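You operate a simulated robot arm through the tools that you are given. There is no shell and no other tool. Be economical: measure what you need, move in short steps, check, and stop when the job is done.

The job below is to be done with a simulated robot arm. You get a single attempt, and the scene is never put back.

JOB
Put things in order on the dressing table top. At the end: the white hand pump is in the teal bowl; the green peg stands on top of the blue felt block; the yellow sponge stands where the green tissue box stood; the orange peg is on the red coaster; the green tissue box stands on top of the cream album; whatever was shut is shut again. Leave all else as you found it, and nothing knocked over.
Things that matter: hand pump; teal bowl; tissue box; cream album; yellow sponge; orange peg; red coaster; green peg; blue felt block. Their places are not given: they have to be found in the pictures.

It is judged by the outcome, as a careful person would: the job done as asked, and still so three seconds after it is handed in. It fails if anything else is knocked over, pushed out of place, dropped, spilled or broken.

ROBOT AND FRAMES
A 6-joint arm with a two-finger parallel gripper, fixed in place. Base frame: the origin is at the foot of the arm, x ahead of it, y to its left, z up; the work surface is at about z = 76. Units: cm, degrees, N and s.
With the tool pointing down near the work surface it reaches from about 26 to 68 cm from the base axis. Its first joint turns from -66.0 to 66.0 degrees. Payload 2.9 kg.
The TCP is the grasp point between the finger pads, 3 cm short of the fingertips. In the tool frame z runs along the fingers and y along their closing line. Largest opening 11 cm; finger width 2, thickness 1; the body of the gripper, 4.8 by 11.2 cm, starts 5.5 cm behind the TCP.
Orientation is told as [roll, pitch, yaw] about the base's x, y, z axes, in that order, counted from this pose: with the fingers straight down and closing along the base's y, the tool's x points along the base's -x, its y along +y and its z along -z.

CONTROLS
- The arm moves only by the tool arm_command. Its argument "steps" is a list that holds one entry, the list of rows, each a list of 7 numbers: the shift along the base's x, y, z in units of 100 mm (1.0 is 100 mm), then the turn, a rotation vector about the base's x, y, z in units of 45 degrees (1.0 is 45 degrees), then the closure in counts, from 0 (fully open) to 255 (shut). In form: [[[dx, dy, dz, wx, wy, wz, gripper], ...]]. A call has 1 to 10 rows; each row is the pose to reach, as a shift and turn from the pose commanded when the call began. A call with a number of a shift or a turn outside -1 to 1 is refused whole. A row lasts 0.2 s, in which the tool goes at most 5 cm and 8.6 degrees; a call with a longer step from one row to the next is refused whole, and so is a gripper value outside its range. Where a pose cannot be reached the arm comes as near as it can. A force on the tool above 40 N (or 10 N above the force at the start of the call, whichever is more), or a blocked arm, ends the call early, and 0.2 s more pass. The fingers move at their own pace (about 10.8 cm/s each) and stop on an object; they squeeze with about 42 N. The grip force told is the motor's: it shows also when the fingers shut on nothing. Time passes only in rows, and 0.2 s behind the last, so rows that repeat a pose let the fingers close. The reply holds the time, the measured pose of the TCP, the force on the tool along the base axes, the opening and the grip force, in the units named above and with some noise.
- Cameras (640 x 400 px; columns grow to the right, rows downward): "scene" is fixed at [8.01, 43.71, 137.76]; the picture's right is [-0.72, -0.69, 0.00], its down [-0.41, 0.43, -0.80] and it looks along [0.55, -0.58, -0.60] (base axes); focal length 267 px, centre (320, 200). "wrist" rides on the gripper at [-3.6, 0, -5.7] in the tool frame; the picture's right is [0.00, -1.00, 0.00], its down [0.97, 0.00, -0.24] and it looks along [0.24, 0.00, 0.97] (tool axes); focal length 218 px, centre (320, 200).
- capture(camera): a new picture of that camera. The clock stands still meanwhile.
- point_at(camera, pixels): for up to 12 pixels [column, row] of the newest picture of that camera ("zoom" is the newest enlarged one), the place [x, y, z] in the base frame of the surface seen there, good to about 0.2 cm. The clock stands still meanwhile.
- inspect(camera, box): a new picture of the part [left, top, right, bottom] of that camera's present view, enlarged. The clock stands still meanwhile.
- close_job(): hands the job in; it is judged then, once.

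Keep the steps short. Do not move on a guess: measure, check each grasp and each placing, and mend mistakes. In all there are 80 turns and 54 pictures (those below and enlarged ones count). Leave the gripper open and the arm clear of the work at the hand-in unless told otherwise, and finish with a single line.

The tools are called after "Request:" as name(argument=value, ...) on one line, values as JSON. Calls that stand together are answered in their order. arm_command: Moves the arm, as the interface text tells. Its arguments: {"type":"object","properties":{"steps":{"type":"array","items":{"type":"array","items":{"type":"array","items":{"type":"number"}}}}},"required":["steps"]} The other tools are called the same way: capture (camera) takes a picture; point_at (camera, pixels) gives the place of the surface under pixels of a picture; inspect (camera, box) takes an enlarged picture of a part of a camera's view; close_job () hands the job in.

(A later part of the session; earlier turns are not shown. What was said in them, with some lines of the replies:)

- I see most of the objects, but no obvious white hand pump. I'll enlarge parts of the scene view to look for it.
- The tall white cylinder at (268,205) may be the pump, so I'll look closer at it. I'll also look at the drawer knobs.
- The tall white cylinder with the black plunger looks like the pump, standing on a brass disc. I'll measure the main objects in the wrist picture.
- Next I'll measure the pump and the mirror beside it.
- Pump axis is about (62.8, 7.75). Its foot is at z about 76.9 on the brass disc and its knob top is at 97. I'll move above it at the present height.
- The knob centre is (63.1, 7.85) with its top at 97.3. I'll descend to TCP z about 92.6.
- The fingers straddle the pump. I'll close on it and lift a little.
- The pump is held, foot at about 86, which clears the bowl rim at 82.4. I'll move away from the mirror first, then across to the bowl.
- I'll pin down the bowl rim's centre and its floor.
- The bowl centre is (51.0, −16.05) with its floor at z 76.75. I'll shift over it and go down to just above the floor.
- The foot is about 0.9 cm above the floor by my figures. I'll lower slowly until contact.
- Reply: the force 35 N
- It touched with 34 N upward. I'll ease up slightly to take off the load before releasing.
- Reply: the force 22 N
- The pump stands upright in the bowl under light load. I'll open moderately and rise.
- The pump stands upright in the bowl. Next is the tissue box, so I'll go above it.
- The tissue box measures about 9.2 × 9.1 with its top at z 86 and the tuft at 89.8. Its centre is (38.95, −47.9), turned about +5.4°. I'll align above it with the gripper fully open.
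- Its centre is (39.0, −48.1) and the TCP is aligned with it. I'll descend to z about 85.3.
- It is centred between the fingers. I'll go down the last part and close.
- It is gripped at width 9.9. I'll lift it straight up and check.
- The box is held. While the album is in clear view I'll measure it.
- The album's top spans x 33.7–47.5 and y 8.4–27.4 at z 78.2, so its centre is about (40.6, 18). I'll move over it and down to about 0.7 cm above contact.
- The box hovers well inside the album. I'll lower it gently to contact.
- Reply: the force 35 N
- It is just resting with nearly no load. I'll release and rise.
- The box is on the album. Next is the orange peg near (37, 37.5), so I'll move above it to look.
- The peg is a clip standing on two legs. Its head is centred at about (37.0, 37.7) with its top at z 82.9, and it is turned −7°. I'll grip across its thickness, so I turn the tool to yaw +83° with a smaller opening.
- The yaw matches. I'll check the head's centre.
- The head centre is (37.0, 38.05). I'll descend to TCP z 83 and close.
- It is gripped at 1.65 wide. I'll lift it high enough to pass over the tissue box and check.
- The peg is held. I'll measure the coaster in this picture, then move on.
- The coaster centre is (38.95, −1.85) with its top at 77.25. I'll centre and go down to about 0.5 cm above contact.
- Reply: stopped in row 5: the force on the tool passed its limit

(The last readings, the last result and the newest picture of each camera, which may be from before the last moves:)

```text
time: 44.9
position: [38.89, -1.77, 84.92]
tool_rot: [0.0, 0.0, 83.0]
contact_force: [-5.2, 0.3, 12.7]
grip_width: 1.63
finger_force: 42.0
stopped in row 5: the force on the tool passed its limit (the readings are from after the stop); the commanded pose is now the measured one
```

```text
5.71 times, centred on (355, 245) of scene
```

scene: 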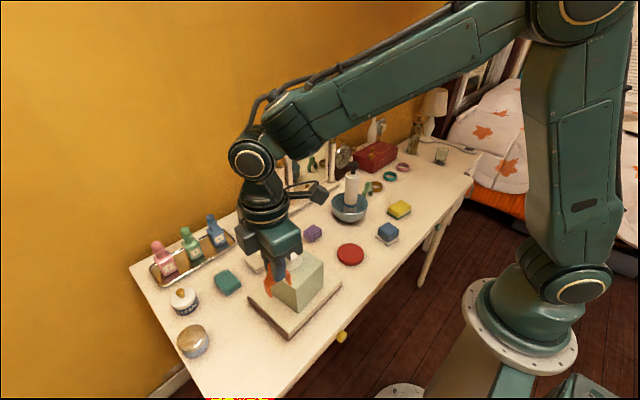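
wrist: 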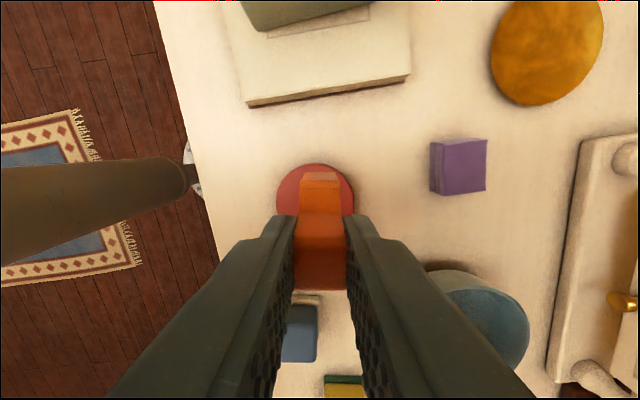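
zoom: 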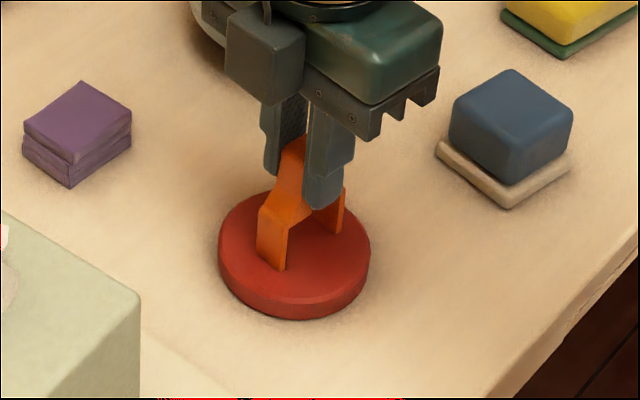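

The peg stands on the coaster in light contact. I'll release and rise.

Request:
arm_command(steps=[[[0, 0, 0, 0, 0, 0, 200], [0, 0, 0, 0, 0, 0, 170], [0, 0, 0, 0, 0, 0, 140], [0, 0, 0, 0, 0, 0, 120], [0, 0, 0.2, 0, 0, 0, 110], [0, 0, 0.5, 0, 0, 0, 110], [0, 0, 0.8, 0, 0, 0, 110], [0, 0, 1.0, 0, 0, 0, 110]]])

Request:
capture(camera="scene")

```text
time: 46.7
position: [38.96, -1.76, 94.69]
tool_rot: [0.0, -0.1, 83.0]
contact_force: [-0.1, -0.1, 0.1]
grip_width: 6.28
finger_force: 0.2
```

```text
20 pictures are left
```

scene: 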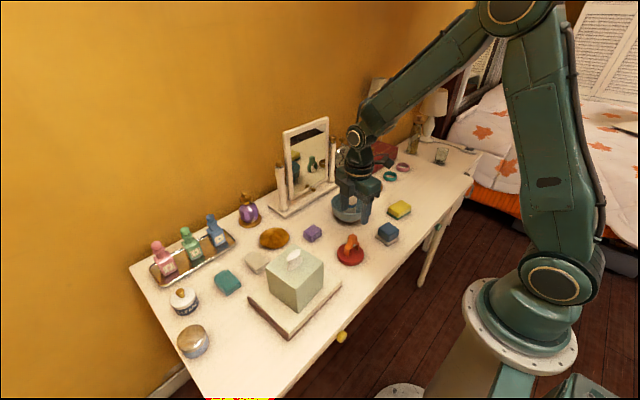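

The orange peg stands on the coaster. Now for the green peg: I'll raise, then go round in front of the pump.

Request:
arm_command(steps=[[[0, 0, 0.4, 0, 0, 0, 110], [0, -0.3, 0.8, 0, 0, 0, 110], [0, -0.65, 0.8, 0, 0, 0, 110], [0, -1.0, 0.8, 0, 0, 0, 110]]])

Request:
arm_command(steps=[[[0, -0.4, 0, 0, 0, 0, 110], [0, -0.8, 0, 0, 0, 0, 110], [0.1, -1.0, 0, 0, 0, 0, 110]]])

Request:
arm_command(steps=[[[0.3, -0.3, 0, 0, 0, 0, 110], [0.6, -0.65, 0, 0, 0, 0, 110], [0.9, -0.67, 0, 0, 0, 0, 110], [1.0, -0.67, 0, 0, 0, 0, 110], [1.0, -0.67, 0, 0, 0, 0, 110]]])

Request:
capture(camera="wrist")

```text
time: 47.7
position: [38.98, -12.02, 102.56]
tool_rot: [-0.1, 0.0, 83.0]
contact_force: [-1.1, 0.4, 0.7]
grip_width: 6.27
finger_force: 0.1
```

```text
time: 48.5
position: [39.82, -22.04, 102.76]
tool_rot: [-0.1, 0.0, 83.0]
contact_force: [0.1, 0.0, 0.0]
grip_width: 6.27
finger_force: 0.0
```

```text
time: 49.7
position: [50.05, -28.78, 102.79]
tool_rot: [0.0, 0.1, 82.9]
contact_force: [-0.3, -0.2, 0.1]
grip_width: 6.26
finger_force: 0.0
```

```text
19 pictures are left
```

wrist: 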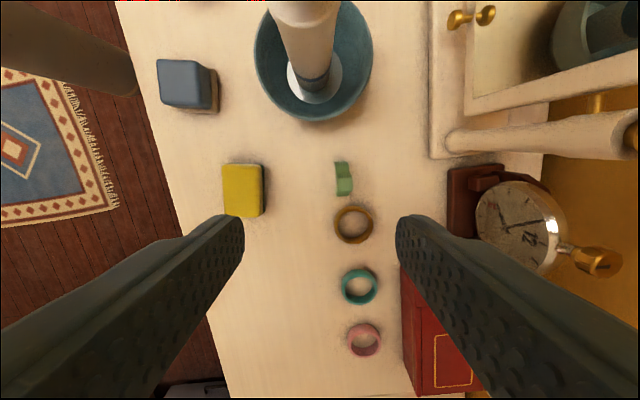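

Request:
inspect(camera="wrist", box=[304, 140, 384, 210])

Request:
point_at(camera="wrist", pixels=[[343, 170], [344, 183], [340, 178], [349, 177], [338, 164], [345, 162], [339, 193], [351, 191], [352, 204]])

```text
5.71 times, centred on (344, 175) of wrist
```

zoom: 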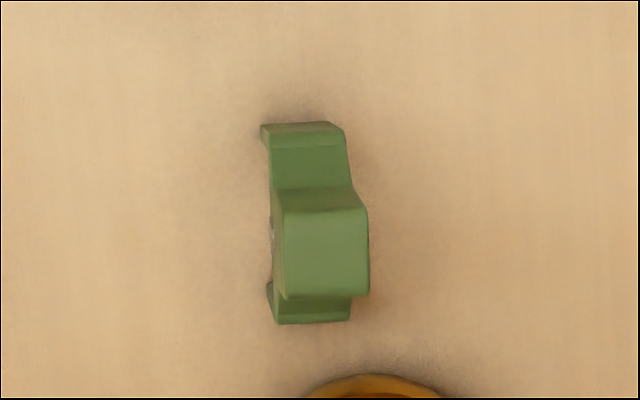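

```text
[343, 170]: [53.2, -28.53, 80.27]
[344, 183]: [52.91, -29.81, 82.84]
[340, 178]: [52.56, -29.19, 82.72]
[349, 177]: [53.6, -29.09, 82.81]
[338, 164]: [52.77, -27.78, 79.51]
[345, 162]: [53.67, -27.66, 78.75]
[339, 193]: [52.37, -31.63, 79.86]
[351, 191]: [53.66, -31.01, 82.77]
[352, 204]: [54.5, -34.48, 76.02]
```

The green peg's head is centred at (53.05, −29.9) with its top at 82.8, nearly aligned with the tool. I'll check how close the clock and red box are before going down.

Request:
point_at(camera="wrist", pixels=[[480, 215], [450, 190], [405, 290], [520, 230], [470, 150], [315, 60], [345, 30]])

Request:
arm_command(steps=[[[0.15, -0.05, 0, 0, 0, 0.045, 110], [0.3, -0.113, 0, 0, 0, 0.045, 110], [0.3, -0.113, -0.4, 0, 0, 0.045, 110], [0.3, -0.113, -0.8, 0, 0, 0.045, 110], [0.3, -0.113, -0.8, 0, 0, 0.045, 110]]])

Request:
inspect(camera="wrist", box=[200, 100, 440, 250])

```text
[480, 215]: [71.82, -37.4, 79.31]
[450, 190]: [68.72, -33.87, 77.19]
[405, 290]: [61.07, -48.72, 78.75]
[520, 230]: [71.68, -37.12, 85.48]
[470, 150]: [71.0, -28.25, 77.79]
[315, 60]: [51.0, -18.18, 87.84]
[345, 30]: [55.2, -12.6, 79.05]
```

```text
time: 50.9
position: [52.86, -29.79, 94.71]
tool_rot: [0.0, 0.0, 85.0]
contact_force: [0.0, 0.2, 0.4]
grip_width: 6.27
finger_force: 0.1
```

```text
2.67 times, centred on (320, 175) of wrist
```

zoom: 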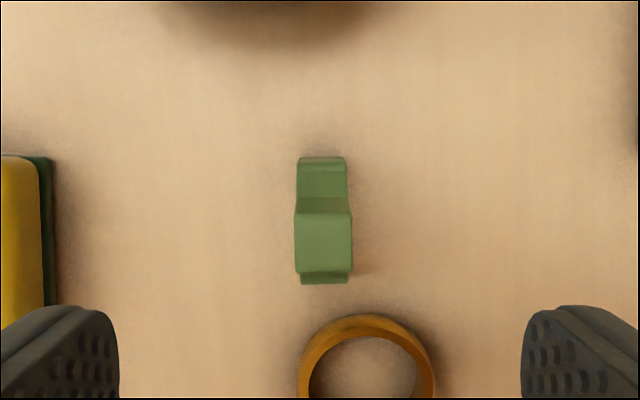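

Request:
point_at(camera="zoom", pixels=[[323, 243], [298, 243], [349, 243], [323, 215], [323, 270], [365, 316]])

```text
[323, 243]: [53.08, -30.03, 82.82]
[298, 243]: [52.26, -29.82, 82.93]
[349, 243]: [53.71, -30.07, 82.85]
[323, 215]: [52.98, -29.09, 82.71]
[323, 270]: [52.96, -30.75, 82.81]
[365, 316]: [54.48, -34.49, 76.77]
```

It is centred. I'll descend in two parts and close.

Request:
arm_command(steps=[[[0.005, -0.01, -0.3, 0, 0, 0, 110], [0.005, -0.01, -0.6, 0, 0, 0, 110], [0.005, -0.01, -0.8, 0, 0, 0, 110], [0.005, -0.01, -0.8, 0, 0, 0, 110]]])

Request:
arm_command(steps=[[[0, 0, -0.2, 0, 0, 0, 110], [0, 0, -0.36, 0, 0, 0, 110], [0, 0, -0.36, 0, 0, 0, 110], [0, 0, -0.36, 0, 0, 0, 255], [0, 0, -0.36, 0, 0, 0, 255], [0, 0, -0.36, 0, 0, 0, 255]]])

```text
time: 51.9
position: [52.81, -29.96, 86.91]
tool_rot: [-0.1, 0.0, 85.0]
contact_force: [1.1, -0.1, 0.2]
grip_width: 6.26
finger_force: 0.2
```

```text
time: 53.3
position: [52.98, -29.9, 83.36]
tool_rot: [0.0, 0.0, 85.0]
contact_force: [0.6, 0.1, 0.6]
grip_width: 1.67
finger_force: 42.1
```

It is gripped at 1.67. I'll lift, then move back toward the felt block, away from the pump.

Request:
arm_command(steps=[[[0, 0, 0.2, 0, 0, 0, 255], [0, 0, 0.6, 0, 0, 0, 255], [0, 0, 1.0, 0, 0, 0, 255], [-0.4, 0, 1.0, 0, 0, 0, 255], [-0.8, 0, 1.0, 0, 0, 0, 255], [-1.0, 0, 1.0, 0, 0, 0, 255]]])

Request:
arm_command(steps=[[[-0.4, 0.3, 0.2, 0, 0, 0, 255], [-0.75, 0.6, 0.2, 0, 0, 0, 255], [-0.75, 0.9, 0.2, 0, 0, 0, 255], [-0.75, 0.9, 0.2, 0, 0, 0, 255]]])

Request:
capture(camera="wrist")

Request:
capture(camera="scene")

```text
time: 54.7
position: [42.92, -29.93, 93.24]
tool_rot: [-0.1, 0.0, 84.9]
contact_force: [-0.5, -0.8, 0.3]
grip_width: 1.67
finger_force: 42.2
```

```text
refused: row 1 steps farther than a row can; nothing moved
```

```text
16 pictures are left
```

wrist: 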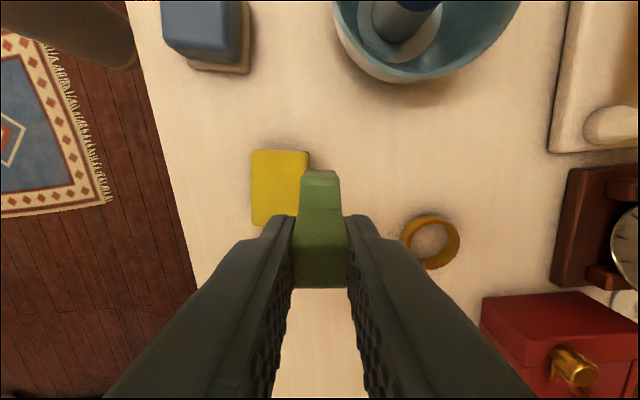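

```text
15 pictures are left
```

scene: 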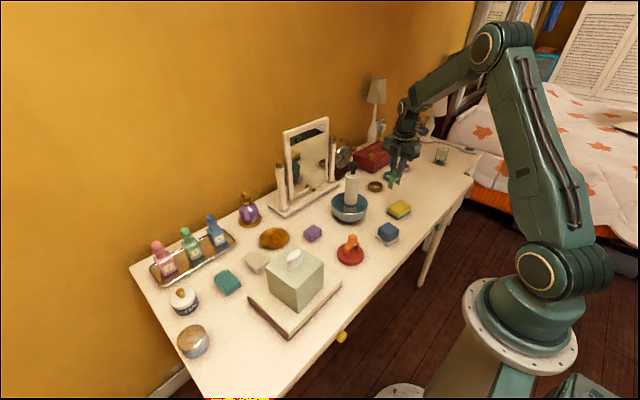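

One step was slightly too long and was refused. I'll redo it with smaller steps.

Request:
arm_command(steps=[[[-0.3, 0.2, 0.1, 0, 0, 0, 255], [-0.6, 0.45, 0.2, 0, 0, 0, 255], [-0.75, 0.7, 0.2, 0, 0, 0, 255], [-0.75, 0.9, 0.2, 0, 0, 0, 255], [-0.75, 0.9, 0.2, 0, 0, 0, 255]]])

Request:
capture(camera="wrist")

```text
time: 55.9
position: [35.67, -20.73, 95.04]
tool_rot: [-0.1, 0.0, 85.0]
contact_force: [-0.1, 0.8, 0.1]
grip_width: 1.65
finger_force: 42.1
```

```text
14 pictures are left
```

wrist: 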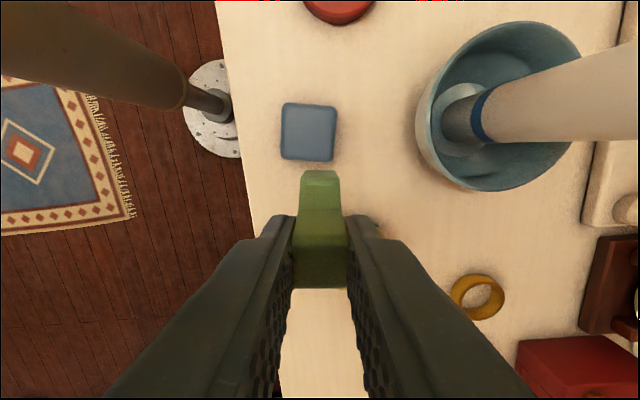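

Request:
point_at(camera="wrist", pixels=[[308, 131], [284, 106], [335, 108], [333, 158], [283, 156], [308, 105], [308, 158], [282, 131], [334, 131]])

```text
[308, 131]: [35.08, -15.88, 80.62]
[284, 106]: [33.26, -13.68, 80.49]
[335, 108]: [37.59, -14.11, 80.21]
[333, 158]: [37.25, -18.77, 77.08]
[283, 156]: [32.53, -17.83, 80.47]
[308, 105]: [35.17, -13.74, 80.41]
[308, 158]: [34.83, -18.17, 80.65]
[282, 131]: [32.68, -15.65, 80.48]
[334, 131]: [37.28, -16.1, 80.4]
```

The felt block's top is centred at (35.0, −15.95), about 4.5 cm square, at z 80.6. The peg's legs span about 4.5, so I'll turn the peg 45° to lie along the diagonal for a safe footing.

Request:
arm_command(steps=[[[-0.02, 0.1, 0, 0, 0, -0.18, 255], [-0.04, 0.2, 0, 0, 0, -0.36, 255], [-0.058, 0.3, 0, 0, 0, -0.54, 255], [-0.058, 0.4, 0, 0, 0, -0.72, 255], [-0.058, 0.488, 0, 0, 0, -0.9, 255], [-0.058, 0.488, 0, 0, 0, -1.0, 255], [-0.058, 0.488, -0.3, 0, 0, -1.0, 255], [-0.058, 0.488, -0.6, 0, 0, -1.0, 255], [-0.058, 0.488, -0.6, 0, 0, -1.0, 255], [-0.058, 0.488, -0.6, 0, 0, -1.0, 255]]])

Request:
inspect(camera="scene", box=[345, 190, 435, 260])

Request:
arm_command(steps=[[[0, 0, 0, 0, 0, 0, 255], [0, 0, 0, 0, 0, 0, 255]]])

```text
time: 58.1
position: [34.79, -16.21, 89.24]
tool_rot: [-0.1, 0.0, 40.1]
contact_force: [0.2, 0.8, -1.2]
grip_width: 1.67
finger_force: 41.4
```

```text
5.71 times, centred on (390, 225) of scene
```

zoom: 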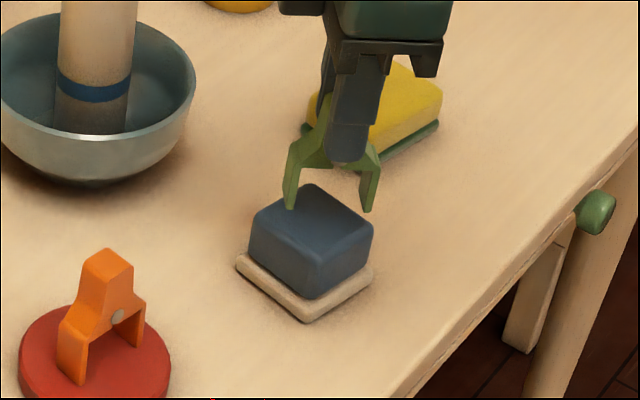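

```text
time: 58.7
position: [34.84, -16.1, 89.11]
tool_rot: [0.0, 0.0, 40.0]
contact_force: [0.0, -0.2, -1.5]
grip_width: 1.66
finger_force: 42.3
```

In the picture the peg seems a bit off to the right of the block's centre. I'll measure both feet and the block's corners before lowering.

Request:
point_at(camera="zoom", pixels=[[291, 203], [370, 206], [294, 200], [366, 200], [254, 224], [371, 232], [315, 264], [311, 188], [312, 230], [285, 180], [378, 180]])

```text
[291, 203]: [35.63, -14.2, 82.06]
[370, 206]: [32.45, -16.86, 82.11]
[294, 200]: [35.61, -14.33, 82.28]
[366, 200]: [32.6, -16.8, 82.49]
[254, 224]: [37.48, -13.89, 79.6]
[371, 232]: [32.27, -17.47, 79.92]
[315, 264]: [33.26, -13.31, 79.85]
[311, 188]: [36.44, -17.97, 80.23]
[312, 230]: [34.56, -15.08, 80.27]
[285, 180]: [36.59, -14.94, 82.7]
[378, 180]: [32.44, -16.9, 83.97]
```

The peg centre is about (34.55, −16.15) and the block centre about (34.95, −15.85). I'll shift by that and recheck just above contact.

Request:
arm_command(steps=[[[0.02, 0.015, 0, 0, 0, 0, 255], [0.037, 0.029, -0.04, 0, 0, 0, 255], [0.037, 0.029, -0.07, 0, 0, 0, 255], [0.037, 0.029, -0.07, 0, 0, 0, 255]]])

Request:
inspect(camera="scene", box=[345, 190, 435, 260])

```text
time: 59.7
position: [35.33, -15.67, 88.62]
tool_rot: [-0.1, -0.1, 40.0]
contact_force: [-0.5, -0.6, 0.0]
grip_width: 1.7
finger_force: 41.7
```

```text
5.71 times, centred on (390, 225) of scene
```

zoom: 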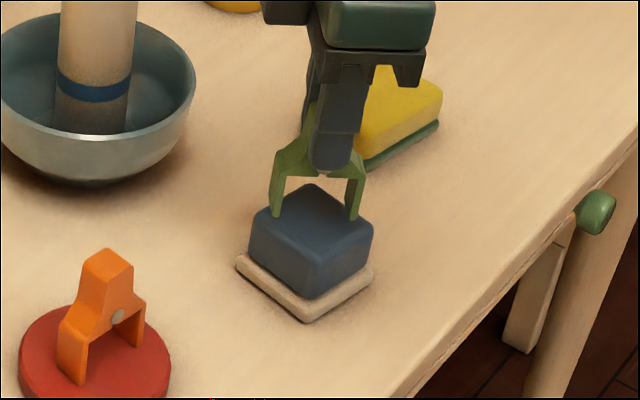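

The feet are now centred over the block's diagonal. I'll lower to contact.

Request:
arm_command(steps=[[[0, 0, -0.02, 0, 0, 0, 255], [0, 0, -0.035, 0, 0, 0, 255], [0, 0, -0.05, 0, 0, 0, 255], [0, 0, -0.06, 0, 0, 0, 255], [0, 0, -0.07, 0, 0, 0, 255], [0, 0, -0.08, 0, 0, 0, 255], [0, 0, -0.08, 0, 0, 0, 255]]])

Request:
inspect(camera="scene", box=[345, 190, 435, 260])

```text
time: 61.3
position: [35.25, -15.57, 87.75]
tool_rot: [-0.2, -0.1, 40.0]
contact_force: [-3.9, -1.6, 24.7]
grip_width: 1.66
finger_force: 41.6
```

```text
5.71 times, centred on (390, 225) of scene
```

zoom: 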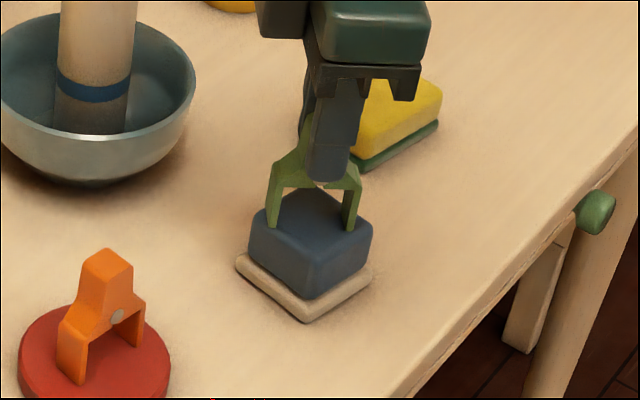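

It is in contact at about 25 N with both feet on the block. I'll ease up slightly, then release slowly and rise.

Request:
arm_command(steps=[[[0, 0, 0.02, 0, 0, 0, 255], [0, 0, 0.02, 0, 0, 0, 255], [0, 0, 0.02, 0, 0, 0, 200], [0, 0, 0.02, 0, 0, 0, 170], [0, 0, 0.02, 0, 0, 0, 140], [0, 0, 0.02, 0, 0, 0, 120], [0, 0, 0.2, 0, 0, 0, 110], [0, 0, 0.5, 0, 0, 0, 110], [0, 0, 0.8, 0, 0, 0, 110]]])

Request:
capture(camera="wrist")

```text
time: 63.3
position: [35.0, -15.57, 95.89]
tool_rot: [0.0, -0.1, 40.0]
contact_force: [0.5, 0.3, -0.8]
grip_width: 6.28
finger_force: 0.1
```

```text
10 pictures are left
```

wrist: 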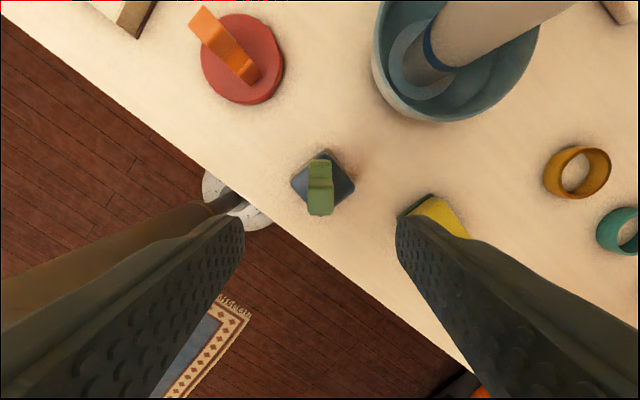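

The green peg stands on the block. Now I'll go above the yellow sponge and turn the tool to about −8°.

Request:
arm_command(steps=[[[0.05, -0.3, 0.2, 0, 0, -0.18, 60], [0.2, -0.6, 0.2, 0, 0, -0.36, 40], [0.4, -0.95, 0.2, 0, 0, -0.54, 20], [0.4, -1.0, 0.2, 0, 0, -0.72, 20], [0.4, -1.0, 0.2, 0, 0, -0.9, 20]]])

Request:
arm_command(steps=[[[0, -0.25, 0, 0, 0, -0.16, 20], [0, -0.45, -0.2, 0, 0, -0.16, 20], [0, -0.45, -0.4, 0, 0, -0.16, 20], [0, -0.45, -0.4, 0, 0, -0.16, 20]]])

Request:
capture(camera="wrist")

```text
time: 64.5
position: [39.36, -25.71, 97.72]
tool_rot: [0.1, 0.0, -0.7]
contact_force: [-0.2, -0.2, 0.6]
grip_width: 10.11
finger_force: 0.1
```

```text
time: 65.5
position: [39.31, -30.13, 93.88]
tool_rot: [-0.1, 0.0, -7.8]
contact_force: [0.2, -0.2, -0.3]
grip_width: 10.11
finger_force: 0.1
```

```text
9 pictures are left
```

wrist: 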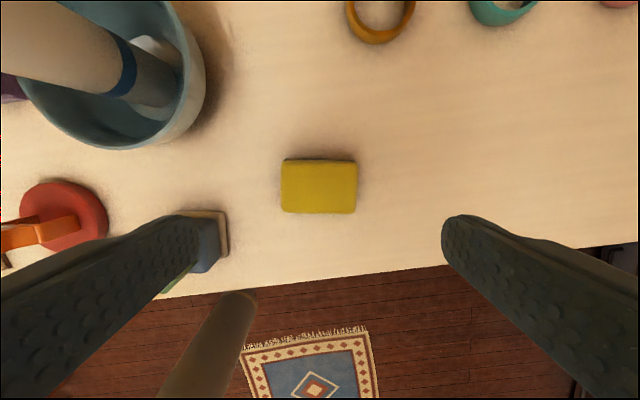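

Request:
point_at(camera="wrist", pixels=[[284, 186], [355, 186], [319, 162], [319, 210], [319, 186], [319, 158]])

```text
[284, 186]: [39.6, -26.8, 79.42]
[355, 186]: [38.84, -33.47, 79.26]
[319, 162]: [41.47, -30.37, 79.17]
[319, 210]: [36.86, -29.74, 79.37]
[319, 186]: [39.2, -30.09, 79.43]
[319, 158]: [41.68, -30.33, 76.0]
```

The sponge is centred at (39.2, −30.1), 6.7 × 4.6 cm, with its top at 79.4. I'll descend to z 79.5 and close.

Request:
arm_command(steps=[[[-0.01, 0, -0.3, 0, 0, 0, 40], [-0.01, 0, -0.6, 0, 0, 0, 40], [-0.01, 0, -0.9, 0, 0, 0, 40], [-0.01, 0, -0.9, 0, 0, 0, 40]]])

Request:
arm_command(steps=[[[0, 0, -0.3, 0, 0, 0, 40], [0, 0, -0.53, 0, 0, 0, 40], [0, 0, -0.53, 0, 0, 0, 40], [0, 0, -0.53, 0, 0, 0, 255], [0, 0, -0.53, 0, 0, 0, 255], [0, 0, -0.53, 0, 0, 0, 255]]])

```text
time: 66.5
position: [39.06, -30.26, 84.7]
tool_rot: [-0.2, 0.0, -7.7]
contact_force: [-0.2, 0.6, -0.7]
grip_width: 9.28
finger_force: 0.2
```

```text
time: 67.9
position: [39.02, -30.36, 79.29]
tool_rot: [-0.1, 0.1, -7.7]
contact_force: [0.9, -1.2, 0.3]
grip_width: 7.4
finger_force: 41.7
```

It is gripped at width 7.4. I'll lift a little and carry it to the tissue box's old place at (39.0, −48.1), turning to match.

Request:
arm_command(steps=[[[0, 0, 0.2, 0, 0, 0, 255], [0, 0, 0.5, 0, 0, 0, 255], [0, -0.4, 0.5, 0, 0, 0, 255], [0, -0.8, 0.5, 0, 0, 0.12, 255], [0, -1.0, 0.5, 0, 0, 0.29, 255], [0, -1.0, 0.5, 0, 0, 0.29, 255]]])

Request:
capture(camera="scene")

```text
time: 69.3
position: [38.98, -40.27, 84.77]
tool_rot: [-0.1, 0.0, 5.3]
contact_force: [0.0, 0.0, 1.2]
grip_width: 7.39
finger_force: 42.2
```

```text
8 pictures are left
```

scene: 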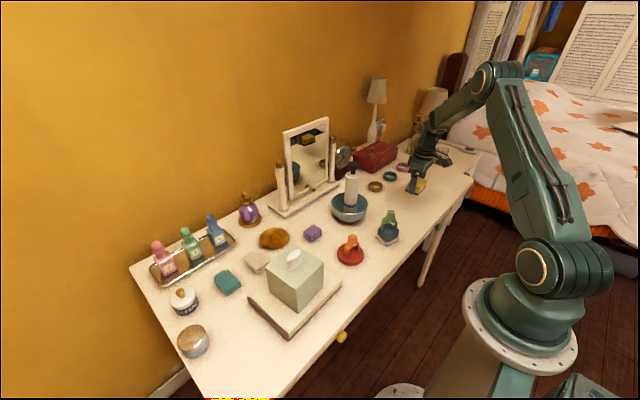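

It is held, and everything else stands. I'll move over the spot and lower.

Request:
arm_command(steps=[[[0, -0.4, 0, 0, 0, 0, 255], [0, -0.78, 0, 0, 0, 0, 255], [0, -0.78, 0, 0, 0, 0, 255], [0, -0.78, -0.25, 0, 0, 0, 255], [0, -0.78, -0.44, 0, 0, 0, 255], [0, -0.78, -0.44, 0, 0, 0, 255]]])

Request:
arm_command(steps=[[[0, 0, -0.02, 0, 0, 0, 255], [0, 0, -0.03, 0, 0, 0, 255], [0, 0, -0.04, 0, 0, 0, 255], [0, 0, -0.05, 0, 0, 0, 255], [0, 0, -0.05, 0, 0, 0, 255]]])

```text
time: 70.7
position: [39.29, -48.05, 80.08]
tool_rot: [-0.2, 0.0, 5.4]
contact_force: [-0.3, 0.1, 0.6]
grip_width: 7.38
finger_force: 42.1
```

```text
time: 71.9
position: [39.22, -47.97, 79.54]
tool_rot: [-0.1, 0.0, 5.3]
contact_force: [-0.6, -0.3, -0.3]
grip_width: 7.37
finger_force: 42.0
```

No contact yet. I'll lower a little further.

Request:
arm_command(steps=[[[0, 0, -0.01, 0, 0, 0, 255], [0, 0, -0.02, 0, 0, 0, 255], [0, 0, -0.025, 0, 0, 0, 255], [0, 0, -0.025, 0, 0, 0, 255]]])

```text
time: 72.9
position: [39.22, -47.88, 79.35]
tool_rot: [0.0, 0.1, 5.4]
contact_force: [0.8, -0.7, 2.0]
grip_width: 7.42
finger_force: 41.7
```

It is in light contact. I'll release and rise well clear.

Request:
arm_command(steps=[[[0, 0, 0, 0, 0, 0, 60], [0, 0, 0, 0, 0, 0, 40], [0, 0, 0, 0, 0, 0, 30], [0, 0, 0.2, 0, 0, 0, 20], [0, 0, 0.5, 0, 0, 0, 0], [0, 0, 1.0, 0, 0, 0, 0]]])

Request:
arm_command(steps=[[[0, 0, 0.4, 0, 0, 0, 0], [0, 0, 0.8, 0, 0, 0, 0], [0, 0, 1.0, 0, 0, 0, 0], [0, 0, 1.0, 0, 0, 0, 0]]])

Request:
capture(camera="wrist")

Request:
inspect(camera="scene", box=[230, 120, 480, 345])

```text
time: 74.3
position: [38.76, -47.88, 89.4]
tool_rot: [0.0, 0.0, 5.4]
contact_force: [0.6, -0.2, 0.2]
grip_width: 11.0
finger_force: 0.0
```

```text
time: 75.3
position: [39.1, -47.91, 99.32]
tool_rot: [-0.1, -0.1, 5.2]
contact_force: [0.3, 0.1, 0.3]
grip_width: 11.01
finger_force: 0.1
```

```text
7 pictures are left
```

wrist: 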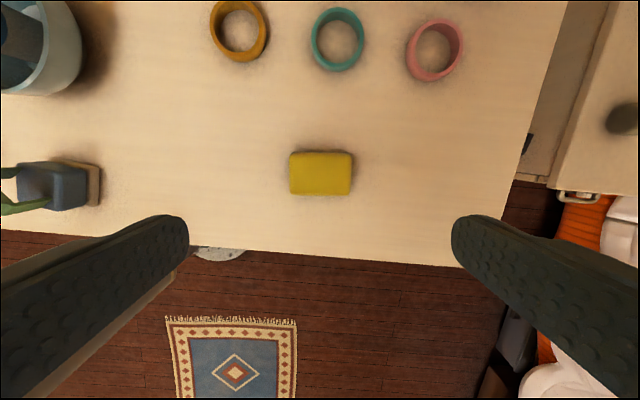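

```text
1.78 times, centred on (355, 232) of scene
```

zoom: 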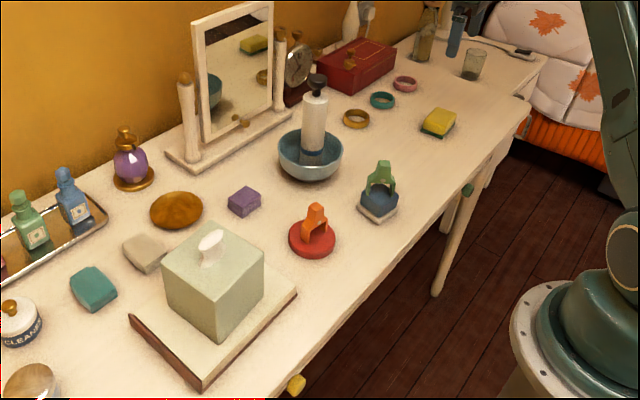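

All five placings look right, and nothing was opened. One last check of the sponge's position.

Request:
point_at(camera="wrist", pixels=[[321, 174], [291, 174], [351, 174]])

```text
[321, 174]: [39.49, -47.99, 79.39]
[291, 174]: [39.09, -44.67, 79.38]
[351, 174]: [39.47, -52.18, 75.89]
```

The sponge is at (39.3, −48.0), within half a centimetre of where the box stood. I'm handing in.

Request:
close_job()

```text
The job is handed in.
```

The job is handed in: pump in the bowl, tissue box on the album, sponge where the box stood, orange peg on the coaster, green peg on the felt block; nothing was opened and nothing knocked over.
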